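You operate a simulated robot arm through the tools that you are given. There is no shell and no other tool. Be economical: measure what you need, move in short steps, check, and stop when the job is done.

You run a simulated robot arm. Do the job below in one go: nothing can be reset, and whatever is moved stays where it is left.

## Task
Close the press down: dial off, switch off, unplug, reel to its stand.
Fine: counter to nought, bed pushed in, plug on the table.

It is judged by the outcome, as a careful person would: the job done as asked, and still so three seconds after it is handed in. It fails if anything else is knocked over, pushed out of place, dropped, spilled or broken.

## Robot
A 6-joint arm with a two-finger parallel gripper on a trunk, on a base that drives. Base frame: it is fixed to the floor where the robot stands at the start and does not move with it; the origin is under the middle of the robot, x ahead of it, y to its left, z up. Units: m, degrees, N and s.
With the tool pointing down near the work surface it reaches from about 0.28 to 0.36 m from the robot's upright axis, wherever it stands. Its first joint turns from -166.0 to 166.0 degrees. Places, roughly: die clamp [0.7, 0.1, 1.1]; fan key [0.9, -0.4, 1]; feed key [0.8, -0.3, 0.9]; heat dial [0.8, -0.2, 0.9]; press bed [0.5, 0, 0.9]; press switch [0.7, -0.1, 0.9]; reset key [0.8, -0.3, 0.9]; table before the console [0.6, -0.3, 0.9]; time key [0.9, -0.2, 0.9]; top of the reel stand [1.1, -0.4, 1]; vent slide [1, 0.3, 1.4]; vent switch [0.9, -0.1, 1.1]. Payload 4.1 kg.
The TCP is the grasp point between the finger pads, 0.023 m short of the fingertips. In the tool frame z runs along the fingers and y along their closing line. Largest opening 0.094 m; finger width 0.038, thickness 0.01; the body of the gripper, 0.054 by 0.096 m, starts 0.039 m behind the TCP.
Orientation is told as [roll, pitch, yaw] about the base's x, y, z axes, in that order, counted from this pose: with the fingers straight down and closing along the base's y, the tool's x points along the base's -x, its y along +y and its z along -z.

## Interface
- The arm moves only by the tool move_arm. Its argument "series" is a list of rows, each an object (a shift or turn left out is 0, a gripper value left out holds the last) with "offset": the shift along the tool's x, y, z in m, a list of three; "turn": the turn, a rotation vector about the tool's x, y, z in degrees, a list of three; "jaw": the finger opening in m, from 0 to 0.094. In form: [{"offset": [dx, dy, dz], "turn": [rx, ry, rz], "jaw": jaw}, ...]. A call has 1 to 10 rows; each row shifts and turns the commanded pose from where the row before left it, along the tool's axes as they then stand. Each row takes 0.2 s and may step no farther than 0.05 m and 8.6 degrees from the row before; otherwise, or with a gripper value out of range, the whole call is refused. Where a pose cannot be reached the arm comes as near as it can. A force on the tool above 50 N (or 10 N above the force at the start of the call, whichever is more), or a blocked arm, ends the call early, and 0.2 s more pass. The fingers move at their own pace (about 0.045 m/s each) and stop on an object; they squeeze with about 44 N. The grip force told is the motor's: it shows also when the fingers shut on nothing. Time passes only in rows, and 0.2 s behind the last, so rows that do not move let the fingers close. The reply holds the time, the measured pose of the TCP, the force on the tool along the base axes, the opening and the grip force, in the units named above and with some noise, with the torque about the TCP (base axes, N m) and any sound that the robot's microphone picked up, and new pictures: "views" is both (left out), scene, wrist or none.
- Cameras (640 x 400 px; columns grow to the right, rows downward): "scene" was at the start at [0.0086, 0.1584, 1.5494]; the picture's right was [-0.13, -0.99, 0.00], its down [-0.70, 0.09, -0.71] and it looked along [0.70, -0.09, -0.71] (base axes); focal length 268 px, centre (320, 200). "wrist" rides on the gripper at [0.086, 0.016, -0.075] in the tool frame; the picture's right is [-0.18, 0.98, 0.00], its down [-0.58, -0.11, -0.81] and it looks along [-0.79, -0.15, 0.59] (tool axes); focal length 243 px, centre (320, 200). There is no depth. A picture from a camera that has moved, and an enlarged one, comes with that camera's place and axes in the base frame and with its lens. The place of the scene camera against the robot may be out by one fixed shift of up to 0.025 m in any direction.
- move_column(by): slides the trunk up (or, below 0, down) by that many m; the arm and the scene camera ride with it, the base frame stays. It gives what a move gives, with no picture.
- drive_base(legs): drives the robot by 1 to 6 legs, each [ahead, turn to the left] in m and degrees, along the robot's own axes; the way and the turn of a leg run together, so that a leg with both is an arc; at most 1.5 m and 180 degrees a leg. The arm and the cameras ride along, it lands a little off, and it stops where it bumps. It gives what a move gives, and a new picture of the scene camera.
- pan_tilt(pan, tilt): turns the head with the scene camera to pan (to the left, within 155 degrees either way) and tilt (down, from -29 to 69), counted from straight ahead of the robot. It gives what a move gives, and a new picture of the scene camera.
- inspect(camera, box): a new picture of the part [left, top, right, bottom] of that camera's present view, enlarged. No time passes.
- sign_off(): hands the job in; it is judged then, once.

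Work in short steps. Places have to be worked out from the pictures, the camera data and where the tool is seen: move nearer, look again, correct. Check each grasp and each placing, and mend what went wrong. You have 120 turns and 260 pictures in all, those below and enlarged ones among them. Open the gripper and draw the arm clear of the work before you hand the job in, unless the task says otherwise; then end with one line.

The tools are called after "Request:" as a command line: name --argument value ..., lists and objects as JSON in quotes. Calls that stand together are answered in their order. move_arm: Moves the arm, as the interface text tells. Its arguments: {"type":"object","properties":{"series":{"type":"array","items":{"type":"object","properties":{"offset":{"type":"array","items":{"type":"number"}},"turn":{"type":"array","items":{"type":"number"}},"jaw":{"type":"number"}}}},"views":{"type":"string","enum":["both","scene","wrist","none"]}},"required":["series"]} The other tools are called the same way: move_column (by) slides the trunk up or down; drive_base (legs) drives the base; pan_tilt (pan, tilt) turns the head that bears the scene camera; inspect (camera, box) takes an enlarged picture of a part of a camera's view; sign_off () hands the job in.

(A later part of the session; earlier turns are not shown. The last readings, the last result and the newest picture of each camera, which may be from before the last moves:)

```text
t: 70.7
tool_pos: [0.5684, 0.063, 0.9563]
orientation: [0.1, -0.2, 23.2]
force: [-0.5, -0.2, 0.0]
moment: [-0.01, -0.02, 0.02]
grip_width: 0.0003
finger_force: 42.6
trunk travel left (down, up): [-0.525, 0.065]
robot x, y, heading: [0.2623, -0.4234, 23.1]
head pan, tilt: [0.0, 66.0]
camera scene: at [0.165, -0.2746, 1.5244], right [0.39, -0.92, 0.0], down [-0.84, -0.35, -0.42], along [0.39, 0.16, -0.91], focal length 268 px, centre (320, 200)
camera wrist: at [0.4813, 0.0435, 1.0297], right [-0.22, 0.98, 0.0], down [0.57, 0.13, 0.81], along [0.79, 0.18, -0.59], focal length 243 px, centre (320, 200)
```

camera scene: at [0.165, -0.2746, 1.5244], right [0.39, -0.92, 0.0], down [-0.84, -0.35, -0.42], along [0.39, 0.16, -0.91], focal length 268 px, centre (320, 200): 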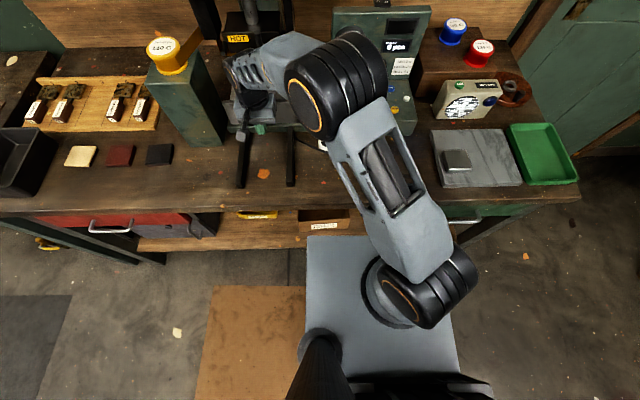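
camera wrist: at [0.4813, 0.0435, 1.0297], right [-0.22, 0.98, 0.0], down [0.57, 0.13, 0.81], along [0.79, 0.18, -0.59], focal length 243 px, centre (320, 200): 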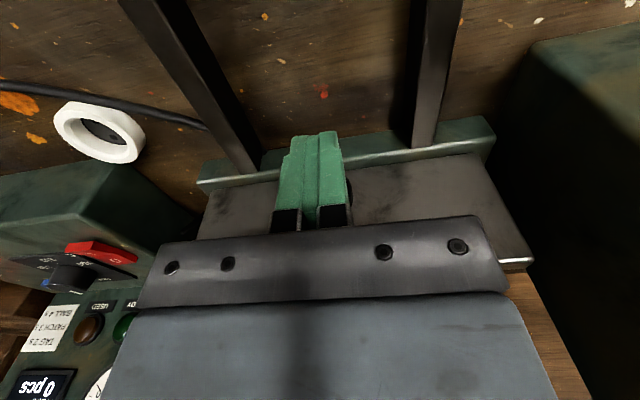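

The tool feels no force, yet the whole robot leans back: some upper part of the arm is touching something. I back off at once and look.

Request:
move_arm --series '[{"offset": [0.01, 0, 0]}, {"offset": [0.01, 0, 0]}, {"offset": [0.01, 0, 0]}]' --views "both"

Request:
pan_tilt --pan 0 --tilt 40

```text
t: 71.5
tool_pos: [0.5543, 0.0587, 0.9497]
orientation: [0.3, 0.0, 22.8]
force: [1.1, 1.0, 0.1]
moment: [-0.01, -0.03, -0.01]
grip_width: 0.0
finger_force: 41.9
trunk travel left (down, up): [-0.525, 0.065]
robot x, y, heading: [0.2646, -0.4226, 22.4]
head pan, tilt: [0.0, 66.0]
camera scene: at [0.188, -0.2635, 1.523], right [0.38, -0.92, 0.0], down [-0.84, -0.35, -0.41], along [0.38, 0.15, -0.91], focal length 268 px, centre (320, 200)
camera wrist: at [0.4679, 0.0383, 1.0242], right [-0.21, 0.98, 0.01], down [0.58, 0.12, 0.81], along [0.79, 0.17, -0.59], focal length 243 px, centre (320, 200)
```

scene: 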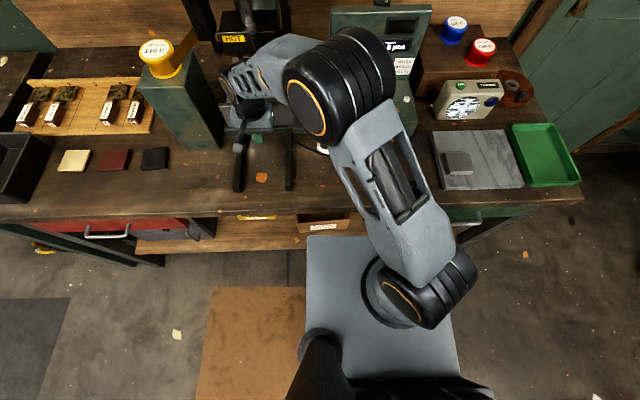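
wrist: 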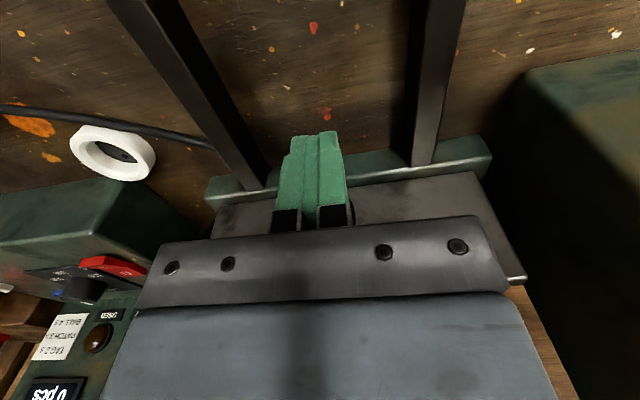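

```text
t: 72.4
tool_pos: [0.5546, 0.056, 0.9493]
orientation: [0.3, 0.1, 22.8]
force: [0.1, 0.0, -0.2]
moment: [0.01, 0.03, 0.0]
grip_width: 0.0
finger_force: 42.3
trunk travel left (down, up): [-0.525, 0.065]
robot x, y, heading: [0.265, -0.417, 22.6]
head pan, tilt: [0.0, 40.0]
camera scene: at [0.2111, -0.2546, 1.5564], right [0.38, -0.92, 0.0], down [-0.59, -0.25, -0.77], along [0.71, 0.29, -0.64], focal length 268 px, centre (320, 200)
```

scene: 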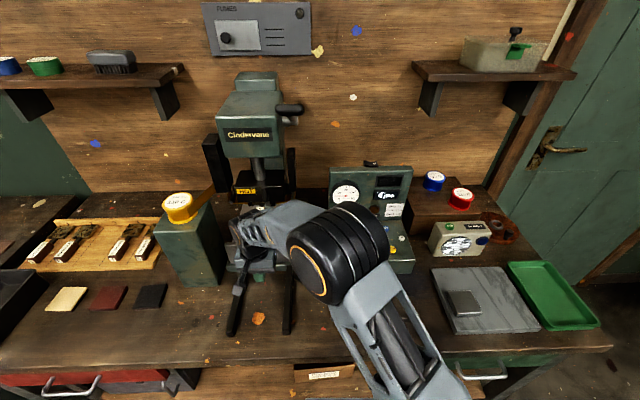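

Request:
inspect --camera "scene" --box '[160, 150, 320, 300]'

Request:
inspect --camera "wrist" --box '[180, 60, 560, 300]'

```text
2.67 times, centred on (240, 225) of scene
camera zoom: at [0.2111, -0.2546, 1.5564], right [0.38, -0.92, 0.0], down [-0.59, -0.25, -0.77], along [0.71, 0.29, -0.64], focal length 714 px, centre (533, 133)
```

zoom: 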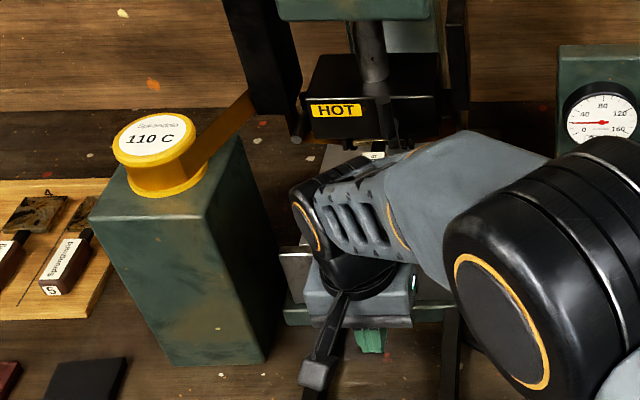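

```text
1.67 times, centred on (370, 180) of wrist
camera zoom: at [0.4678, 0.0373, 1.0241], right [-0.21, 0.98, 0.0], down [0.58, 0.12, 0.8], along [0.79, 0.17, -0.59], focal length 404 px, centre (237, 233)
```

zoom: 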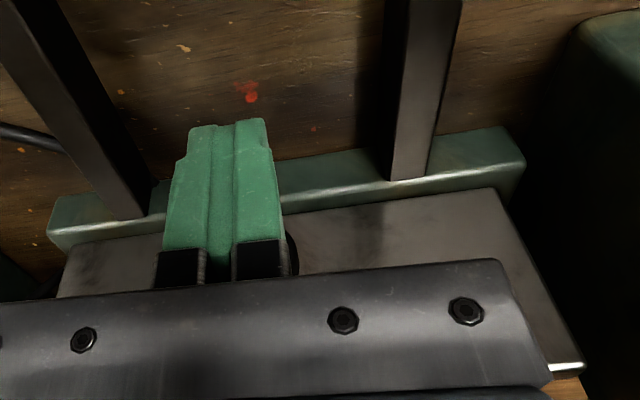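

I retreat straight back to uncover the bed and die and inspect them.

Request:
move_arm --series '[{"offset": [0.04, 0, 0]}, {"offset": [0.04, 0, 0]}, {"offset": [0.04, 0, 0]}, {"offset": [0.04, 0, 0]}, {"offset": [0.02, -0.03, -0.02]}, {"offset": [0.0, -0.04, -0.02]}, {"offset": [0.0, -0.04, -0.02]}]' --views "wrist"

Request:
pan_tilt --pan 5 --tilt 48

Request:
inspect --camera "scene" --box '[200, 80, 400, 260]'

```text
t: 74.0
tool_pos: [0.4315, -0.1168, 1.0101]
orientation: [0.4, 0.1, 22.7]
force: [0.3, -0.4, -0.4]
moment: [0.01, -0.03, 0.06]
grip_width: 0.0001
finger_force: 42.0
trunk travel left (down, up): [-0.525, 0.065]
robot x, y, heading: [0.2628, -0.4195, 22.6]
head pan, tilt: [0.0, 40.0]
camera wrist: at [0.3451, -0.136, 1.085], right [-0.21, 0.98, 0.0], down [0.58, 0.12, 0.8], along [0.79, 0.17, -0.59], focal length 243 px, centre (320, 200)
```

wrist: 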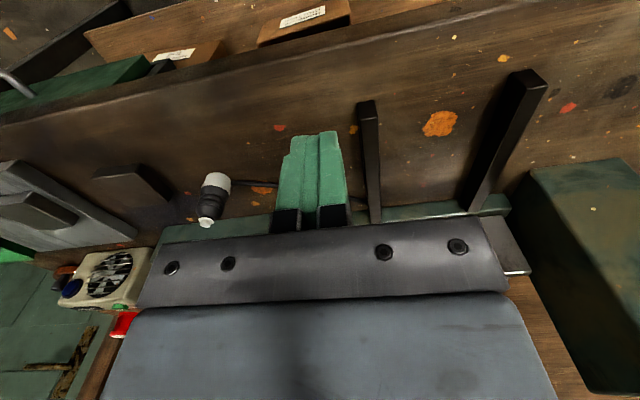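

```text
t: 74.7
tool_pos: [0.4307, -0.1159, 1.0102]
orientation: [0.3, 0.1, 22.8]
force: [-1.0, 0.0, -0.7]
moment: [-0.01, -0.02, 0.01]
grip_width: 0.0001
finger_force: 41.8
trunk travel left (down, up): [-0.525, 0.065]
robot x, y, heading: [0.2659, -0.4237, 22.8]
head pan, tilt: [5.0, 48.0]
camera scene: at [0.2025, -0.2508, 1.5451], right [0.46, -0.89, 0.0], down [-0.66, -0.34, -0.67], along [0.59, 0.31, -0.74], focal length 268 px, centre (320, 200)
```

scene: 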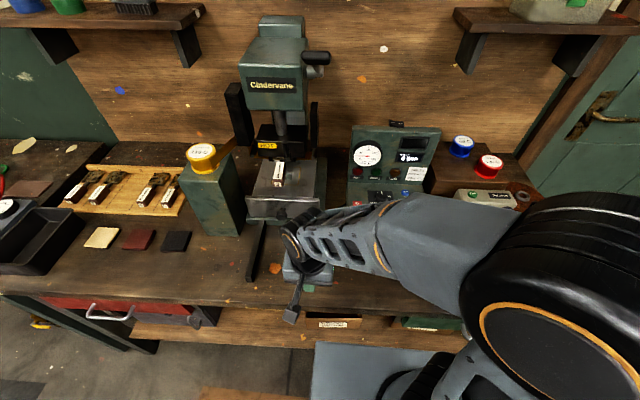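

```text
2.22 times, centred on (300, 170) of scene
camera zoom: at [0.2025, -0.2508, 1.5451], right [0.46, -0.89, 0.0], down [-0.66, -0.34, -0.67], along [0.59, 0.31, -0.74], focal length 595 px, centre (364, 267)
```

zoom: 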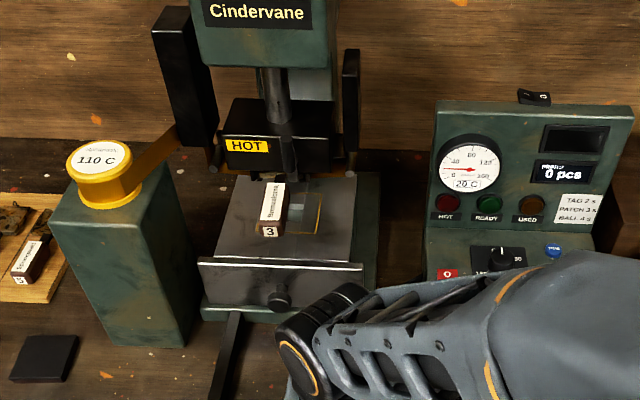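

The bed is nearly home and the die handle sits where it was before, but my wrist must have touched it. I'll finish the push with the tool tilted 40° so the wrist stays back; tilting now.

Request:
move_arm --series '[{"turn": [0, -8, 0]}, {"turn": [0, -8, 0]}, {"turn": [0, -8, 0]}, {"turn": [0, -8, 0]}, {"turn": [0, -8, 0]}, {"offset": [-0.0146, 0.02, 0.0292]}, {"offset": [-0.0146, 0.02, 0.0292]}, {"offset": [-0.0146, 0.02, 0.0292]}]' --views "both"

Request:
inspect --camera "scene" --box '[200, 80, 400, 260]'

```text
t: 76.5
tool_pos: [0.4911, -0.0105, 0.9731]
orientation: [0.3, -39.8, 22.5]
force: [-0.5, -0.1, 0.2]
moment: [0.0, 0.05, 0.0]
grip_width: 0.0002
finger_force: 42.1
out of reach, approached as far as the arm can: row 5
trunk travel left (down, up): [-0.525, 0.065]
robot x, y, heading: [0.2652, -0.4213, 22.3]
head pan, tilt: [5.0, 48.0]
camera scene: at [0.2026, -0.2504, 1.545], right [0.46, -0.89, 0.0], down [-0.66, -0.34, -0.67], along [0.59, 0.31, -0.74], focal length 268 px, centre (320, 200)
camera wrist: at [0.3793, -0.0408, 0.9745], right [-0.25, 0.96, 0.12], down [-0.02, -0.13, 0.99], along [0.97, 0.25, 0.05], focal length 243 px, centre (320, 200)
```

scene: 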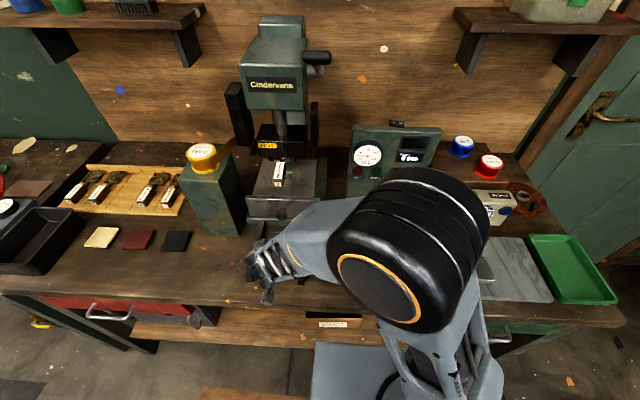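
wrist: 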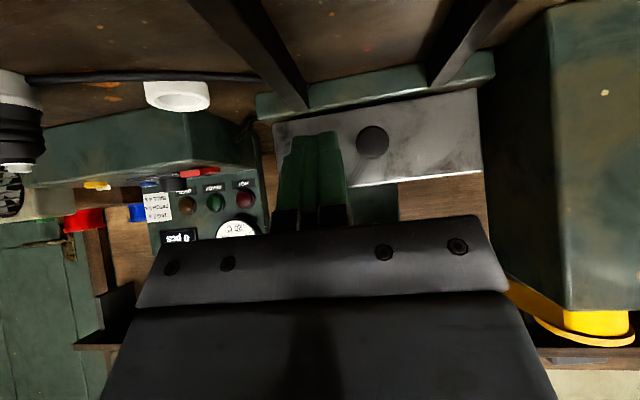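

```text
2.22 times, centred on (300, 170) of scene
camera zoom: at [0.2026, -0.2504, 1.545], right [0.46, -0.89, 0.0], down [-0.66, -0.34, -0.67], along [0.59, 0.31, -0.74], focal length 595 px, centre (364, 267)
```

zoom: 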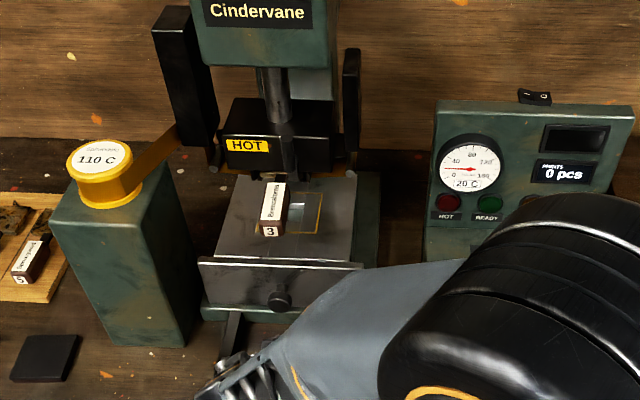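

The level wrist view shows the knob 3.7 cm to the left at z≈0.937, about 9 cm ahead of the tool. I line up with it.

Request:
move_arm --series '[{"offset": [-0.006, 0.018, 0.028]}, {"offset": [-0.012, 0.019, 0.02]}, {"offset": [-0.006, 0, 0.006]}]' --views "both"

Request:
inspect --camera "scene" --box '[200, 80, 400, 260]'

```text
t: 77.3
tool_pos: [0.5262, 0.0433, 0.9479]
orientation: [0.4, -39.9, 22.6]
force: [0.0, 0.2, 0.0]
moment: [0.01, 0.02, 0.02]
grip_width: 0.0002
finger_force: 42.6
trunk travel left (down, up): [-0.525, 0.065]
robot x, y, heading: [0.2669, -0.4214, 22.5]
head pan, tilt: [5.0, 48.0]
camera scene: at [0.2025, -0.2508, 1.5451], right [0.46, -0.89, 0.0], down [-0.66, -0.34, -0.67], along [0.59, 0.31, -0.74], focal length 268 px, centre (320, 200)
camera wrist: at [0.4141, 0.0136, 0.9491], right [-0.25, 0.96, 0.12], down [-0.02, -0.13, 0.99], along [0.97, 0.25, 0.05], focal length 243 px, centre (320, 200)
```

scene: 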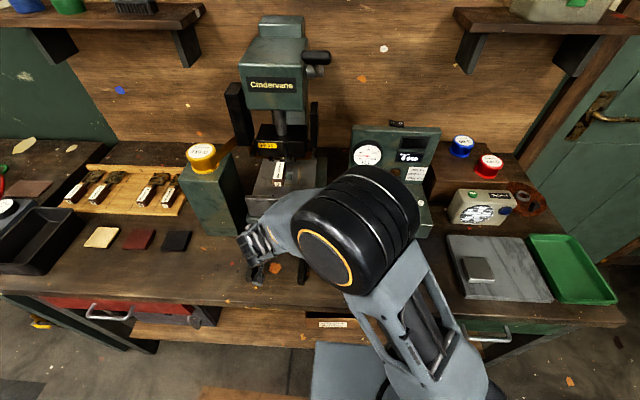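
wrist: 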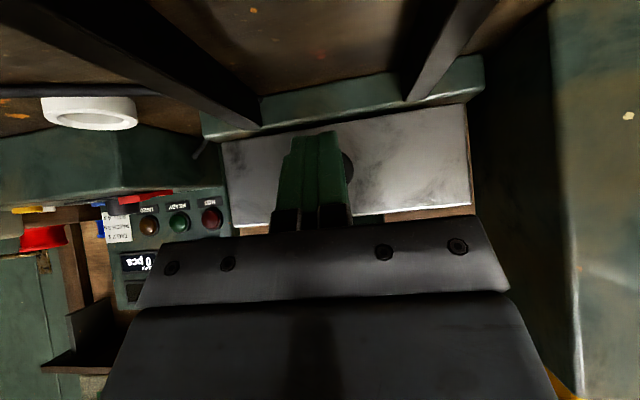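

```text
2.22 times, centred on (300, 170) of scene
camera zoom: at [0.2025, -0.2508, 1.5451], right [0.46, -0.89, 0.0], down [-0.66, -0.34, -0.67], along [0.59, 0.31, -0.74], focal length 595 px, centre (364, 267)
```

zoom: 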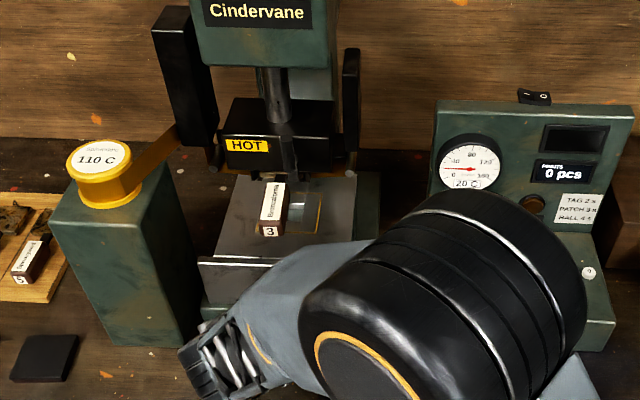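

Aligned to within 1 cm. I push forward in 1 cm steps, adjusting left slightly.

Request:
move_arm --series '[{"offset": [-0.0077, 0.007, 0.0064]}, {"offset": [-0.0077, 0, 0.0064]}, {"offset": [-0.0077, 0, 0.0064]}, {"offset": [-0.0077, 0, 0.0064]}, {"offset": [-0.0077, 0, 0.0064]}]' --views "both"

Request:
inspect --camera "scene" --box '[200, 80, 400, 260]'

```text
t: 78.5
tool_pos: [0.5633, 0.0663, 0.9485]
orientation: [0.4, -39.7, 22.7]
force: [-32.9, -17.8, 5.0]
moment: [0.21, 0.15, -0.18]
grip_width: 0.0
finger_force: 42.0
trunk travel left (down, up): [-0.525, 0.065]
robot x, y, heading: [0.265, -0.4216, 22.8]
head pan, tilt: [5.0, 48.0]
camera scene: at [0.1968, -0.2542, 1.5454], right [0.47, -0.88, 0.0], down [-0.66, -0.35, -0.67], along [0.59, 0.31, -0.74], focal length 268 px, centre (320, 200)
camera wrist: at [0.4509, 0.0363, 0.9498], right [-0.25, 0.96, 0.12], down [-0.02, -0.13, 0.99], along [0.97, 0.25, 0.05], focal length 243 px, centre (320, 200)
```

scene: 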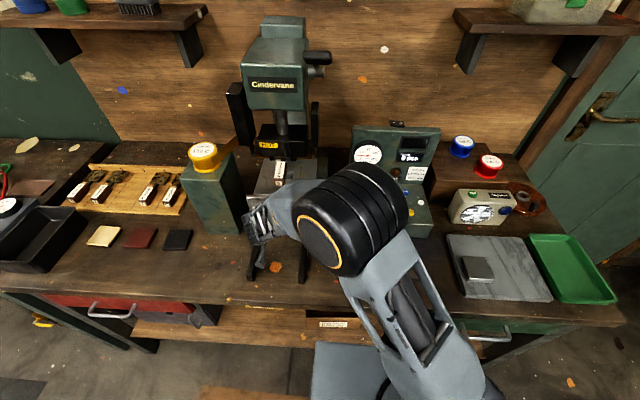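
wrist: 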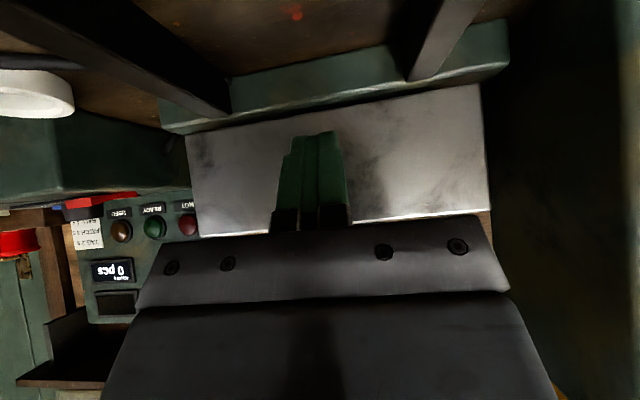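

```text
2.22 times, centred on (300, 170) of scene
camera zoom: at [0.1968, -0.2542, 1.5454], right [0.47, -0.88, 0.0], down [-0.66, -0.35, -0.67], along [0.59, 0.31, -0.74], focal length 595 px, centre (364, 267)
```

zoom: 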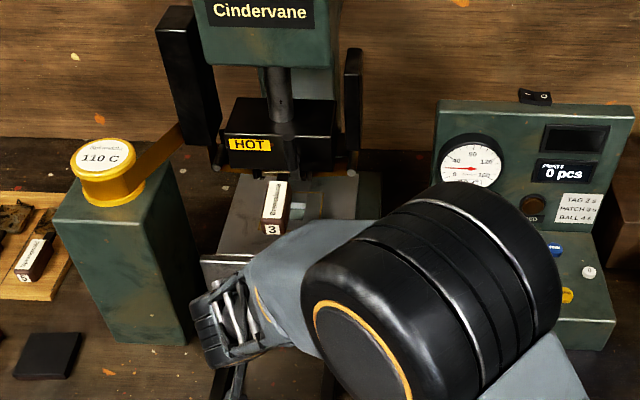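

Now the tool feels 37 N where it slid with none before — the bed is at its stop. One tiny extra nudge to confirm, then I retreat.

Request:
move_arm --series '[{"offset": [-0.004, 0, 0.0032]}]' --views "none"

Request:
move_arm --series '[{"offset": [0.015, 0, -0.013]}, {"offset": [0.03, 0, -0.026]}, {"offset": [0.03, 0, -0.026]}, {"offset": [0.035, 0, -0.03]}, {"offset": [0, -0.03, -0.035]}, {"offset": [0, -0.03, -0.035]}, {"offset": [0, -0.04, -0.02]}]' --views "scene"

Request:
inspect --camera "scene" --box '[200, 80, 400, 260]'

```text
t: 78.8
tool_pos: [0.5627, 0.067, 0.9464]
orientation: [0.3, -39.6, 22.9]
force: [-23.3, -14.0, 13.0]
moment: [0.11, -0.24, -0.2]
grip_width: 0.0
finger_force: 42.4
trunk travel left (down, up): [-0.525, 0.065]
robot x, y, heading: [0.2643, -0.4239, 22.9]
head pan, tilt: [5.0, 48.0]
stopped in row 1: the force on the tool passed its limit at 55 N (the readings are from after the stop); the commanded pose is now the measured one
```

```text
t: 80.5
tool_pos: [0.4192, -0.1029, 1.0176]
orientation: [0.2, -39.6, 22.8]
force: [0.5, -0.8, -0.3]
moment: [0.0, -0.05, 0.0]
grip_width: 0.0004
finger_force: 42.6
trunk travel left (down, up): [-0.525, 0.065]
robot x, y, heading: [0.2653, -0.4243, 22.9]
head pan, tilt: [5.0, 48.0]
camera scene: at [0.2011, -0.2519, 1.5451], right [0.47, -0.88, 0.0], down [-0.66, -0.35, -0.67], along [0.59, 0.31, -0.74], focal length 268 px, centre (320, 200)
```

scene: 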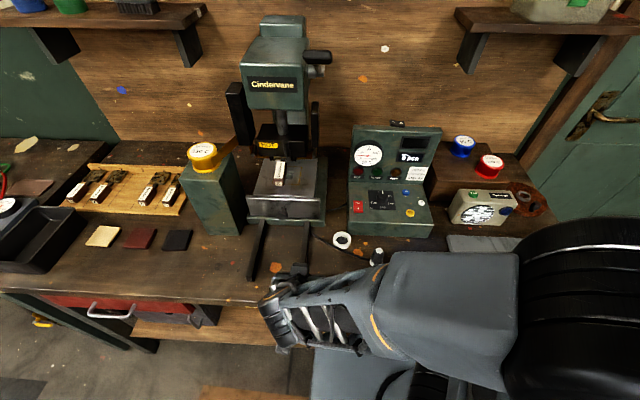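

```text
2.22 times, centred on (300, 170) of scene
camera zoom: at [0.2011, -0.2519, 1.5451], right [0.47, -0.88, 0.0], down [-0.66, -0.35, -0.67], along [0.59, 0.31, -0.74], focal length 595 px, centre (364, 267)
```

zoom: 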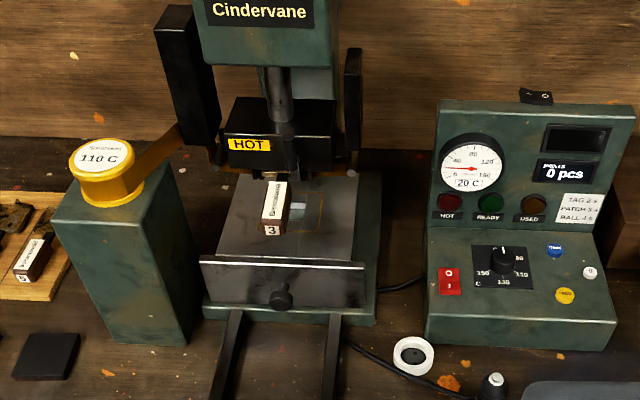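

Bed is home, counter 0, dial OFF, gauge 20 °C, plug standing by. Now the gold reel, which is too far left from here; I raise the arm, then shift the robot ~0.45 m left along the table.

Request:
move_arm --series '[{"offset": [-0.0257, 0, -0.0306]}, {"offset": [-0.0257, -0.02, -0.0306]}, {"offset": [-0.0257, -0.02, -0.0306]}, {"offset": [-0.0257, -0.02, -0.0306]}, {"offset": [-0.0257, -0.02, -0.0306]}]' --views "none"

Request:
drive_base --legs '[[-0.25, 0], [0, 90], [0.45, 0], [0, -90]]'

```text
t: 81.7
tool_pos: [0.451, -0.1773, 1.2163]
orientation: [0.3, -39.5, 22.9]
force: [-0.6, 0.6, 0.2]
moment: [0.0, 0.01, 0.0]
grip_width: 0.0001
finger_force: 42.4
trunk travel left (down, up): [-0.525, 0.065]
robot x, y, heading: [0.2637, -0.4199, 22.9]
head pan, tilt: [5.0, 48.0]
```

```text
t: 93.5
tool_pos: [0.0417, 0.1474, 1.2159]
orientation: [0.1, -39.5, 23.2]
force: [-0.4, -0.3, 0.2]
moment: [-0.03, -0.03, -0.02]
grip_width: 0.0
finger_force: 42.1
trunk travel left (down, up): [-0.525, 0.065]
robot x, y, heading: [-0.1408, -0.1012, 23.2]
head pan, tilt: [5.0, 48.0]
camera scene: at [-0.2072, 0.0696, 1.5451], right [0.47, -0.88, 0.0], down [-0.65, -0.35, -0.67], along [0.59, 0.32, -0.74], focal length 268 px, centre (320, 200)
```

scene: 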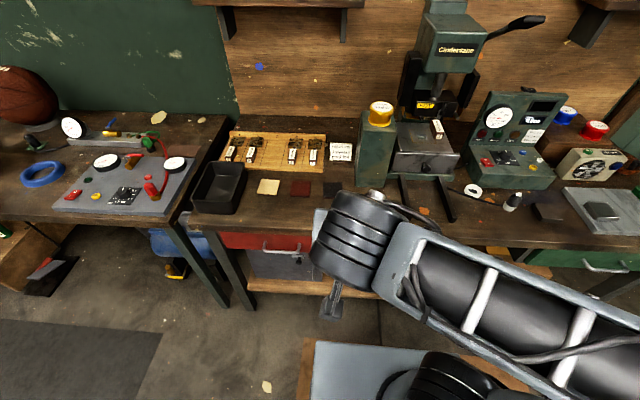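

Forward 0.25 m to the table again; the reel should then be ≈0.53 m ahead.

Request:
drive_base --legs '[[0.25, -0.5]]'

Request:
pan_tilt --pan 0 --tilt 48

Request:
inspect --camera "scene" --box '[250, 20, 470, 200]'

```text
t: 95.3
tool_pos: [0.2767, 0.2426, 1.2168]
orientation: [0.2, -39.5, 22.8]
force: [0.7, -0.7, -0.2]
moment: [0.02, 0.02, 0.04]
grip_width: 0.0001
finger_force: 42.4
trunk travel left (down, up): [-0.525, 0.065]
robot x, y, heading: [0.0902, -0.0028, 22.6]
head pan, tilt: [5.0, 48.0]
camera scene: at [0.0256, 0.1682, 1.5451], right [0.47, -0.89, 0.0], down [-0.66, -0.35, -0.67], along [0.59, 0.31, -0.74], focal length 268 px, centre (320, 200)
```

scene: 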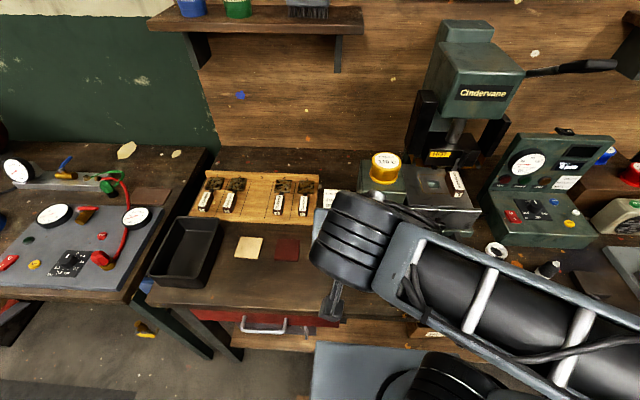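

```text
t: 95.9
tool_pos: [0.2761, 0.2427, 1.2172]
orientation: [0.2, -39.5, 22.8]
force: [-0.3, -0.1, -0.2]
moment: [0.02, 0.0, 0.02]
grip_width: 0.0002
finger_force: 42.5
trunk travel left (down, up): [-0.525, 0.065]
robot x, y, heading: [0.0895, -0.0014, 22.7]
head pan, tilt: [0.0, 48.0]
camera scene: at [0.0281, 0.1619, 1.5451], right [0.39, -0.92, 0.0], down [-0.69, -0.29, -0.67], along [0.62, 0.26, -0.74], focal length 268 px, centre (320, 200)
```

scene: 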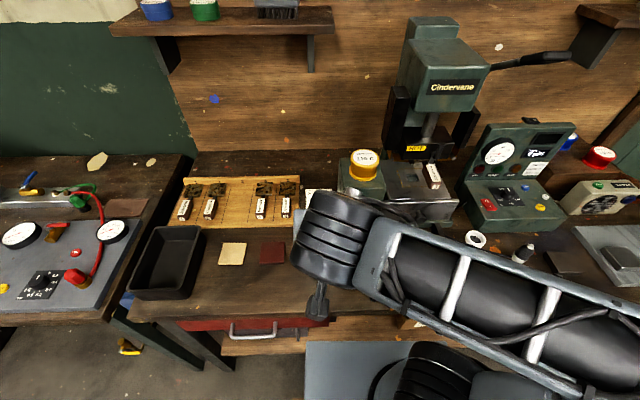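

```text
2.22 times, centred on (360, 110) of scene
camera zoom: at [0.0281, 0.1619, 1.5451], right [0.39, -0.92, 0.0], down [-0.69, -0.29, -0.67], along [0.62, 0.26, -0.74], focal length 595 px, centre (231, 400)
```

zoom: 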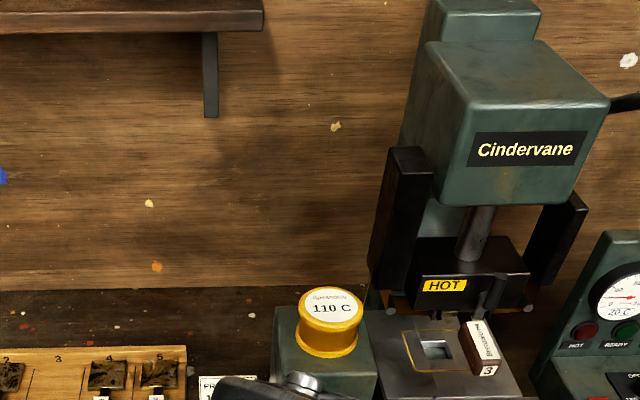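

From here the foil ribbon runs from the reel's right side to the press, so I'll grip the reel front-to-back, clear of the ribbon. I straighten the tool and begin turning it 90°.

Request:
move_arm --series '[{"turn": [0, 7.9, 0], "jaw": 0.094}, {"turn": [0, 7.9, 0]}, {"turn": [0, 7.9, 0]}, {"turn": [0, 7.9, 0]}, {"turn": [0, 7.9, 0]}, {"offset": [-0.04, -0.02, -0.02]}, {"offset": [-0.04, -0.02, 0]}, {"offset": [-0.02, -0.02, 0]}]' --views "both"

Request:
move_arm --series '[{"turn": [0, 0, 8.2]}, {"turn": [0, 0, 8.2]}, {"turn": [0, 0, 8.2]}, {"turn": [0, 0, 8.2]}, {"turn": [0, 0, 8.2]}, {"turn": [0, 0, 8.2]}, {"turn": [0, 0, 8.2]}, {"turn": [0, 0, 8.2]}, {"turn": [0, 0, 8.2]}, {"turn": [0, 0, 8.2]}]' --views "both"

```text
t: 97.7
tool_pos: [0.3907, 0.2258, 1.2372]
orientation: [0.3, 0.0, 22.9]
force: [0.4, 0.2, -0.2]
moment: [0.02, -0.01, -0.02]
grip_width: 0.0942
finger_force: 0.0
trunk travel left (down, up): [-0.525, 0.065]
robot x, y, heading: [0.0864, -0.0022, 22.6]
head pan, tilt: [0.0, 48.0]
camera scene: at [0.0284, 0.1619, 1.5451], right [0.39, -0.92, 0.0], down [-0.69, -0.29, -0.67], along [0.62, 0.26, -0.74], focal length 268 px, centre (320, 200)
camera wrist: at [0.3042, 0.2066, 1.3117], right [-0.21, 0.98, 0.0], down [0.58, 0.12, 0.81], along [0.79, 0.17, -0.59], focal length 243 px, centre (320, 200)
```

scene: 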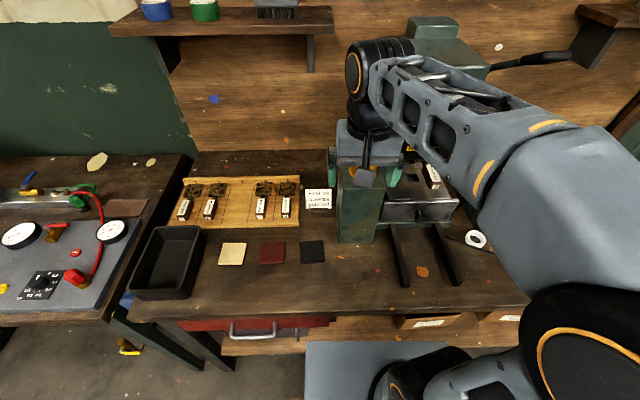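
wrist: 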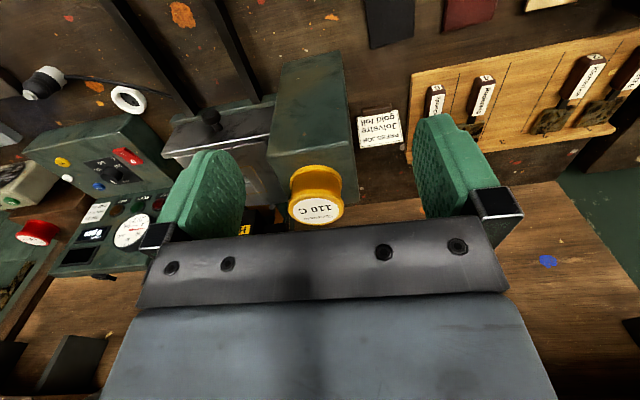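

```text
t: 99.9
tool_pos: [0.3917, 0.2268, 1.2362]
orientation: [0.0, 0.2, -59.3]
force: [-0.2, 1.1, 0.9]
moment: [0.0, 0.0, 0.0]
grip_width: 0.094
finger_force: 0.0
trunk travel left (down, up): [-0.525, 0.065]
robot x, y, heading: [0.0909, -0.0015, 23.0]
head pan, tilt: [0.0, 48.0]
camera scene: at [0.0281, 0.1618, 1.5451], right [0.39, -0.92, 0.0], down [-0.69, -0.29, -0.67], along [0.62, 0.26, -0.74], focal length 268 px, centre (320, 200)
camera wrist: at [0.3604, 0.308, 1.3112], right [0.94, 0.34, 0.0], down [0.2, -0.56, 0.8], along [0.28, -0.76, -0.59], focal length 243 px, centre (320, 200)
```

scene: 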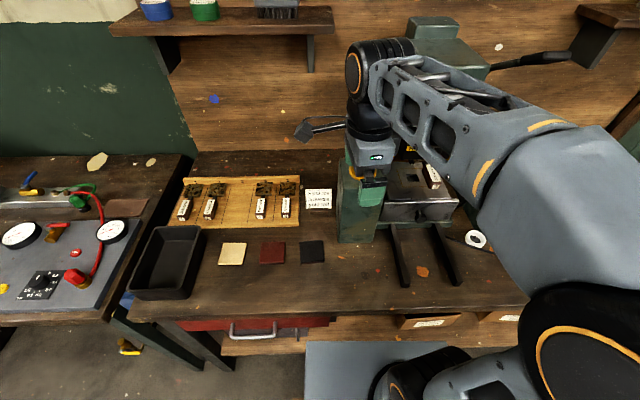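
wrist: 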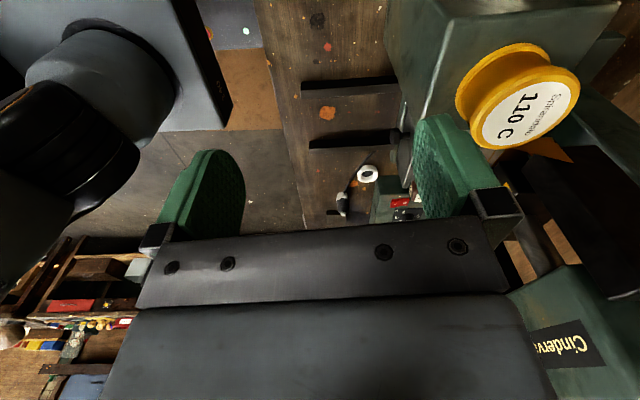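

Triangulated: reel top centre at (0.556, 0.257, 1.143). I finish the turn and move over it.

Request:
move_arm --series '[{"turn": [0, 0, 7.9]}, {"offset": [-0.009, 0.041, 0]}, {"offset": [-0.009, 0.041, 0]}, {"offset": [-0.009, 0.041, 0]}, {"offset": [-0.009, 0.04, 0]}, {"offset": [0, 0, 0.03]}]' --views "both"

```text
t: 101.3
tool_pos: [0.5552, 0.2556, 1.2062]
orientation: [0.0, 0.3, -67.0]
force: [0.0, -0.1, -1.0]
moment: [0.01, -0.02, 0.0]
grip_width: 0.0941
finger_force: 0.1
trunk travel left (down, up): [-0.525, 0.065]
robot x, y, heading: [0.0869, -0.0053, 23.0]
head pan, tilt: [0.0, 48.0]
camera scene: at [0.0282, 0.1619, 1.5451], right [0.39, -0.92, 0.0], down [-0.69, -0.29, -0.67], along [0.62, 0.26, -0.74], focal length 268 px, centre (320, 200)
camera wrist: at [0.5362, 0.3413, 1.2813], right [0.98, 0.21, 0.0], down [0.13, -0.58, 0.8], along [0.17, -0.79, -0.59], focal length 243 px, centre (320, 200)
```

scene: 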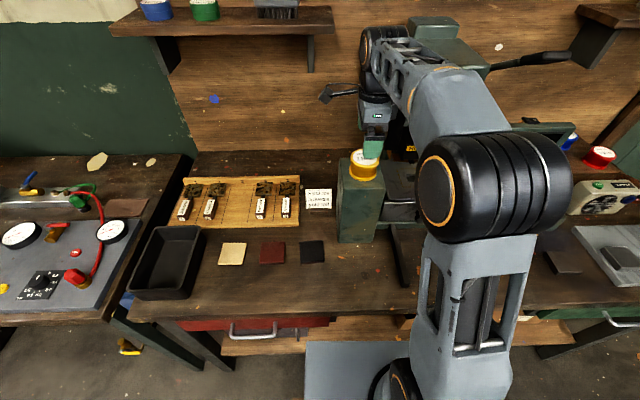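
wrist: 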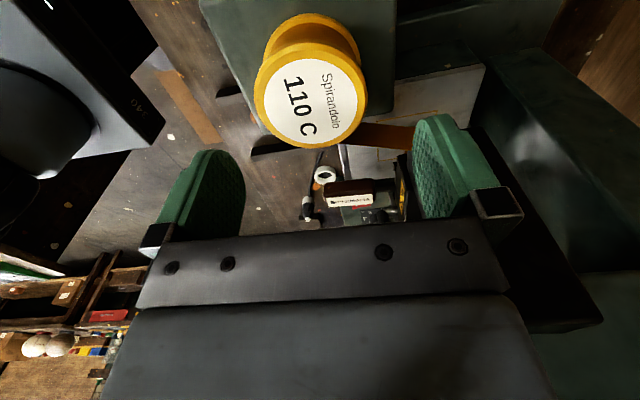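

Centred over the reel; the ribbon passes ~4 cm from the far finger. I descend and close.

Request:
move_arm --series '[{"offset": [0.003, -0.002, 0.03]}, {"offset": [0, 0, 0.03]}, {"offset": [0, 0, 0.018]}, {}]' --views "both"

```text
t: 102.3
tool_pos: [0.5529, 0.259, 1.1287]
orientation: [0.0, 0.2, -67.1]
force: [-0.2, 0.4, -0.4]
moment: [0.04, -0.02, 0.02]
grip_width: 0.0941
finger_force: 0.0
trunk travel left (down, up): [-0.525, 0.065]
robot x, y, heading: [0.0864, -0.0036, 22.8]
head pan, tilt: [0.0, 48.0]
camera scene: at [0.0282, 0.1619, 1.5451], right [0.39, -0.92, 0.0], down [-0.69, -0.29, -0.67], along [0.62, 0.26, -0.74], focal length 268 px, centre (320, 200)
camera wrist: at [0.5326, 0.3437, 1.2033], right [0.98, 0.21, 0.0], down [0.13, -0.58, 0.8], along [0.17, -0.79, -0.59], focal length 243 px, centre (320, 200)
```

scene: 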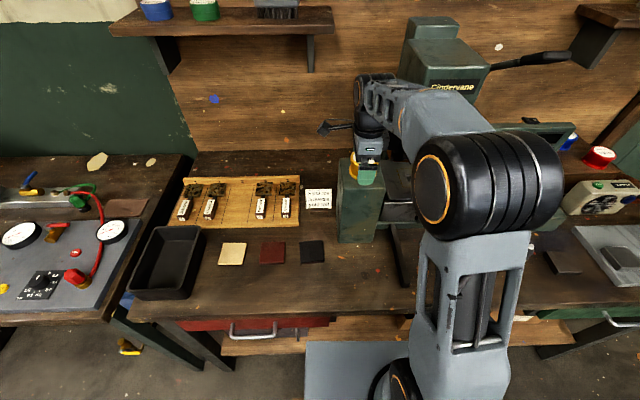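
wrist: 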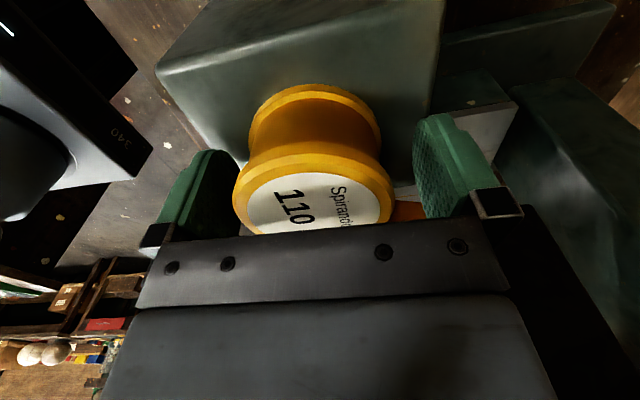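

Reel is well between the pads; I close.

Request:
move_arm --series '[{"offset": [0, 0, 0.004], "jaw": 0.05}, {}, {}, {}]' --views "wrist"

```text
t: 103.3
tool_pos: [0.5508, 0.2574, 1.1247]
orientation: [0.1, 0.1, -67.0]
force: [-6.3, -2.3, 3.2]
moment: [-0.03, 0.14, 0.02]
grip_width: 0.0687
finger_force: 44.3
trunk travel left (down, up): [-0.525, 0.065]
robot x, y, heading: [0.0839, -0.0013, 22.7]
head pan, tilt: [0.0, 48.0]
camera wrist: at [0.5313, 0.3431, 1.1999], right [0.98, 0.21, 0.0], down [0.13, -0.58, 0.8], along [0.17, -0.79, -0.59], focal length 243 px, centre (320, 200)
```

wrist: 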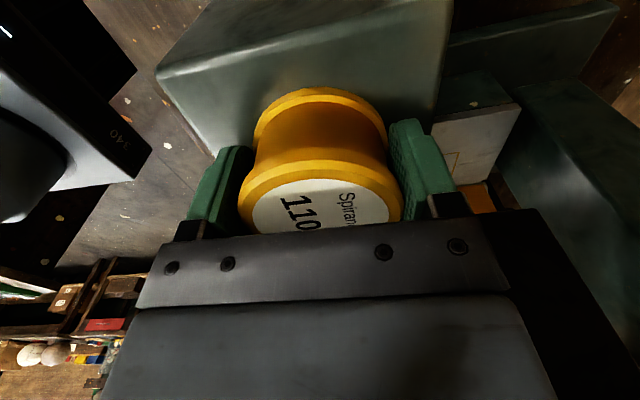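

Held at 69 mm. I lift straight up in small steps.

Request:
move_arm --series '[{"offset": [0, -0.001, -0.008]}, {"offset": [0, 0, -0.012]}, {"offset": [0, 0, -0.015]}, {"offset": [0, 0, -0.02]}, {"offset": [0, 0, -0.02]}]' --views "both"

```text
t: 104.5
tool_pos: [0.5507, 0.2586, 1.1997]
orientation: [-0.1, 0.2, -67.0]
force: [0.1, -0.8, -1.5]
moment: [-0.01, -0.06, 0.0]
grip_width: 0.0686
finger_force: 44.3
trunk travel left (down, up): [-0.525, 0.065]
robot x, y, heading: [0.087, -0.0028, 22.6]
head pan, tilt: [0.0, 48.0]
camera scene: at [0.0282, 0.1619, 1.5451], right [0.39, -0.92, 0.0], down [-0.69, -0.29, -0.67], along [0.62, 0.26, -0.74], focal length 268 px, centre (320, 200)
camera wrist: at [0.5315, 0.343, 1.2744], right [0.98, 0.21, 0.0], down [0.13, -0.58, 0.8], along [0.17, -0.79, -0.59], focal length 243 px, centre (320, 200)
```

scene: 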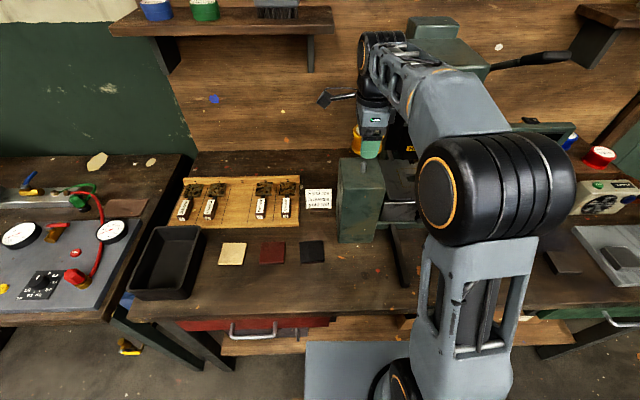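
wrist: 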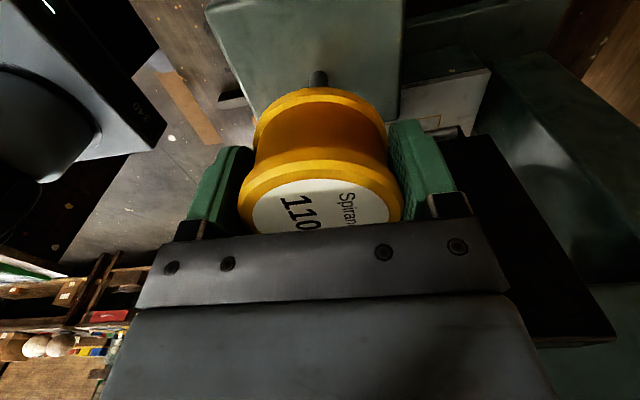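

The reel is free (a spindle remains on the column) and the ribbon is gone. I draw it back and up, before driving to the stand.

Request:
move_arm --series '[{"offset": [0, -0.02, -0.04]}, {"offset": [0, -0.04, -0.025]}, {"offset": [0, -0.045, -0.01]}, {"offset": [0, -0.045, 0]}, {"offset": [0, -0.04, 0]}]' --views "none"

Request:
drive_base --legs '[[-0.25, 0], [0, -90], [0.72, 0], [0, 90]]'

Request:
pan_tilt --pan 0 --tilt 45

```text
t: 105.7
tool_pos: [0.3768, 0.1823, 1.2751]
orientation: [-0.1, 0.2, -67.0]
force: [0.0, -0.1, -2.2]
moment: [0.01, 0.01, -0.03]
grip_width: 0.0687
finger_force: 43.9
trunk travel left (down, up): [-0.525, 0.065]
robot x, y, heading: [0.087, 0.0018, 22.9]
head pan, tilt: [0.0, 48.0]
```

```text
t: 118.8
tool_pos: [0.4234, -0.5917, 1.2739]
orientation: [0.1, 0.2, -68.2]
force: [0.3, 0.3, -1.7]
moment: [-0.02, -0.01, 0.03]
grip_width: 0.0685
finger_force: 44.1
trunk travel left (down, up): [-0.525, 0.065]
robot x, y, heading: [0.1303, -0.7695, 21.3]
head pan, tilt: [0.0, 48.0]
camera scene: at [0.0728, -0.605, 1.5451], right [0.37, -0.93, 0.0], down [-0.69, -0.27, -0.67], along [0.62, 0.25, -0.74], focal length 268 px, centre (320, 200)
```

scene: 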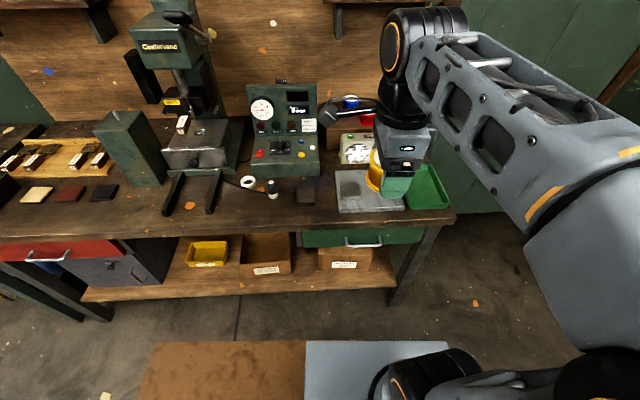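

```text
t: 119.4
tool_pos: [0.4238, -0.5903, 1.2742]
orientation: [-0.1, 0.2, -68.2]
force: [0.0, -0.5, -1.8]
moment: [-0.01, 0.04, 0.02]
grip_width: 0.0686
finger_force: 44.0
trunk travel left (down, up): [-0.525, 0.065]
robot x, y, heading: [0.1276, -0.7709, 21.6]
head pan, tilt: [0.0, 45.0]
camera scene: at [0.0752, -0.6042, 1.5492], right [0.37, -0.93, 0.0], down [-0.66, -0.26, -0.71], along [0.66, 0.26, -0.71], focal length 268 px, centre (320, 200)
```

scene: 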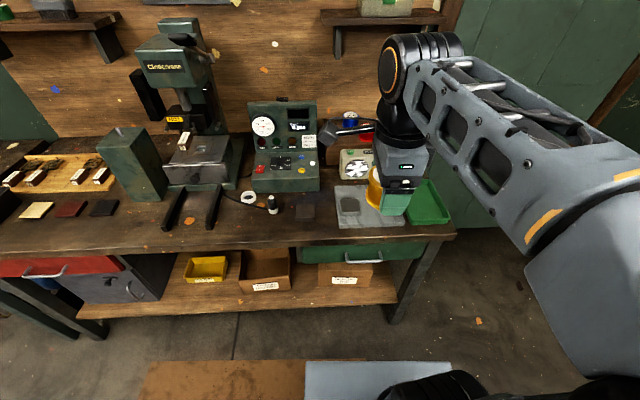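

I turn 1° and roll forward to the table, facing the stand.

Request:
drive_base --legs '[[0.25, 1.1]]'

Request:
pan_tilt --pan 5 --tilt 48

Request:
inspect --camera "wrist" --box '[0, 0, 640, 400]'

```text
t: 121.2
tool_pos: [0.6492, -0.4922, 1.2751]
orientation: [-0.1, 0.1, -67.0]
force: [-0.6, 0.9, -1.1]
moment: [-0.01, 0.07, 0.01]
grip_width: 0.069
finger_force: 44.5
trunk travel left (down, up): [-0.525, 0.065]
robot x, y, heading: [0.3533, -0.6749, 22.6]
head pan, tilt: [0.0, 45.0]
camera scene: at [0.3019, -0.5115, 1.5493], right [0.39, -0.92, 0.0], down [-0.65, -0.27, -0.71], along [0.65, 0.27, -0.71], focal length 268 px, centre (320, 200)
```

scene: 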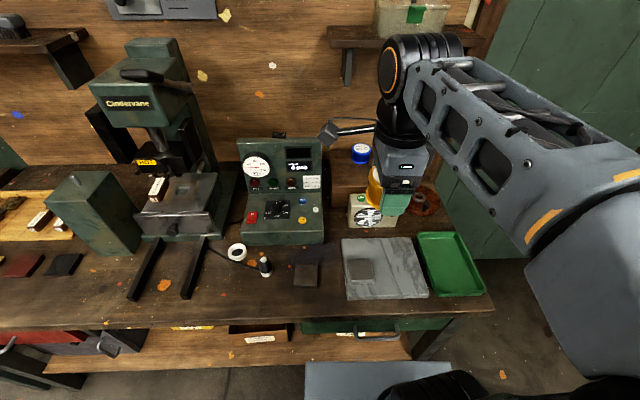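

```text
t: 121.9
tool_pos: [0.6484, -0.4914, 1.2745]
orientation: [-0.1, 0.2, -67.1]
force: [0.6, 0.0, -0.4]
moment: [0.0, -0.01, 0.02]
grip_width: 0.0686
finger_force: 43.9
trunk travel left (down, up): [-0.525, 0.065]
robot x, y, heading: [0.3577, -0.676, 22.6]
head pan, tilt: [5.0, 48.0]
camera scene: at [0.2962, -0.5066, 1.5451], right [0.46, -0.89, 0.0], down [-0.66, -0.34, -0.67], along [0.59, 0.31, -0.74], focal length 268 px, centre (320, 200)
```

scene: 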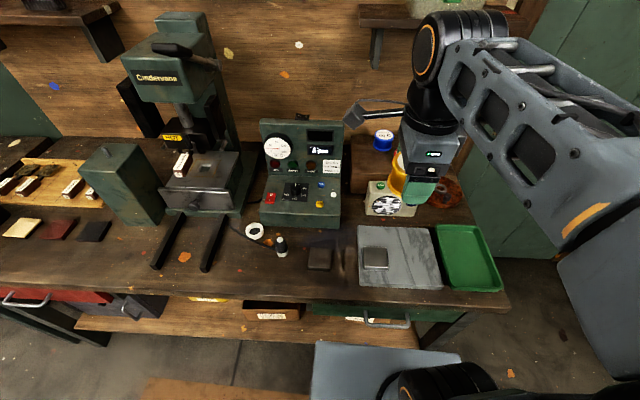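

```text
1.00 times, centred on (320, 200) of wrist (not enlarged: the box is as wide or as high as the picture)
camera zoom: at [0.6297, -0.4071, 1.3492], right [0.98, 0.21, 0.0], down [0.13, -0.58, 0.8], along [0.17, -0.79, -0.59], focal length 243 px, centre (320, 200)
```

zoom: 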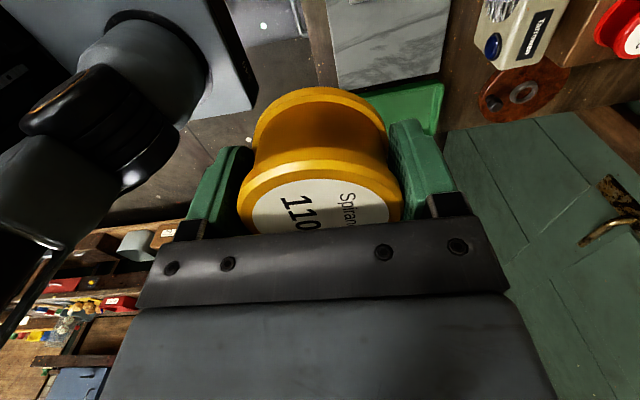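

I turn the held reel back 90° so the wrist camera looks at the stand.

Request:
move_arm --series '[{"turn": [0, 0, -8.5]}, {"turn": [0, 0, -8.5]}, {"turn": [0, 0, -8.5]}, {"turn": [0, 0, -8.5]}, {"turn": [0, 0, -8.5]}, {"turn": [0, 0, -8.5]}, {"turn": [0, 0, -8.5]}, {"turn": [0, 0, -8.5]}, {"turn": [0, 0, -8.5]}, {"turn": [0, 0, -8.5]}]' --views "both"

Request:
inspect --camera "scene" --box '[320, 80, 500, 230]'

```text
t: 124.1
tool_pos: [0.6498, -0.4925, 1.2753]
orientation: [0.1, 0.2, 18.0]
force: [0.7, -0.1, -1.0]
moment: [-0.02, 0.02, 0.05]
grip_width: 0.0684
finger_force: 43.7
trunk travel left (down, up): [-0.525, 0.065]
robot x, y, heading: [0.3583, -0.6777, 22.6]
head pan, tilt: [5.0, 48.0]
camera scene: at [0.2961, -0.5066, 1.5451], right [0.46, -0.89, 0.0], down [-0.66, -0.35, -0.67], along [0.59, 0.31, -0.74], focal length 268 px, centre (320, 200)
camera wrist: at [0.5611, -0.5045, 1.3492], right [-0.13, 0.99, 0.0], down [0.59, 0.07, 0.81], along [0.8, 0.11, -0.59], focal length 243 px, centre (320, 200)
```

scene: 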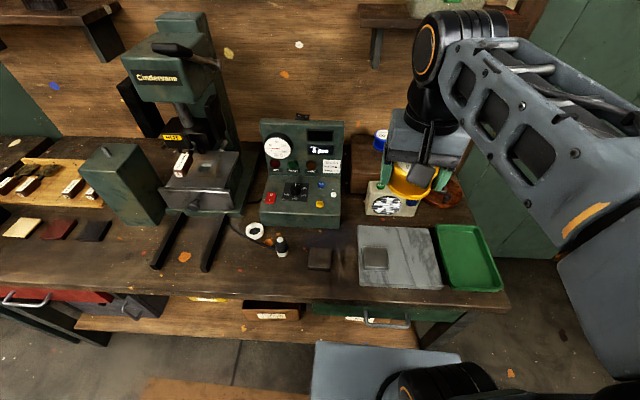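
wrist: 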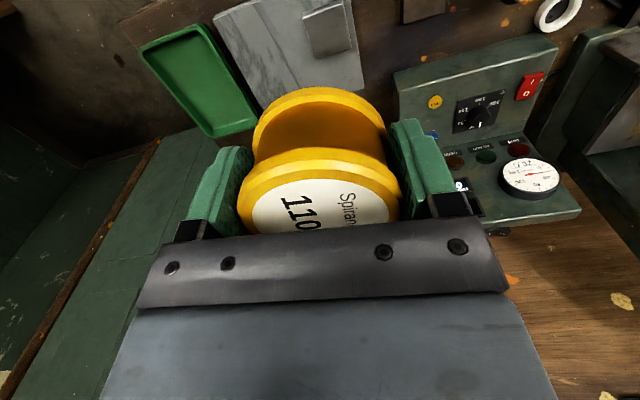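

```text
2.67 times, centred on (410, 155) of scene
camera zoom: at [0.2961, -0.5066, 1.5451], right [0.46, -0.89, 0.0], down [-0.66, -0.35, -0.67], along [0.59, 0.31, -0.74], focal length 714 px, centre (80, 320)
```

zoom: 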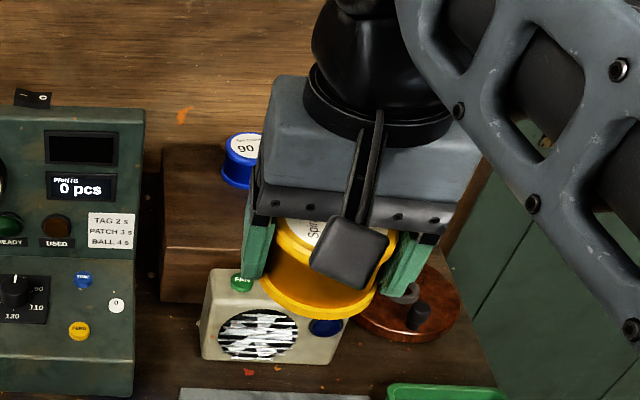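

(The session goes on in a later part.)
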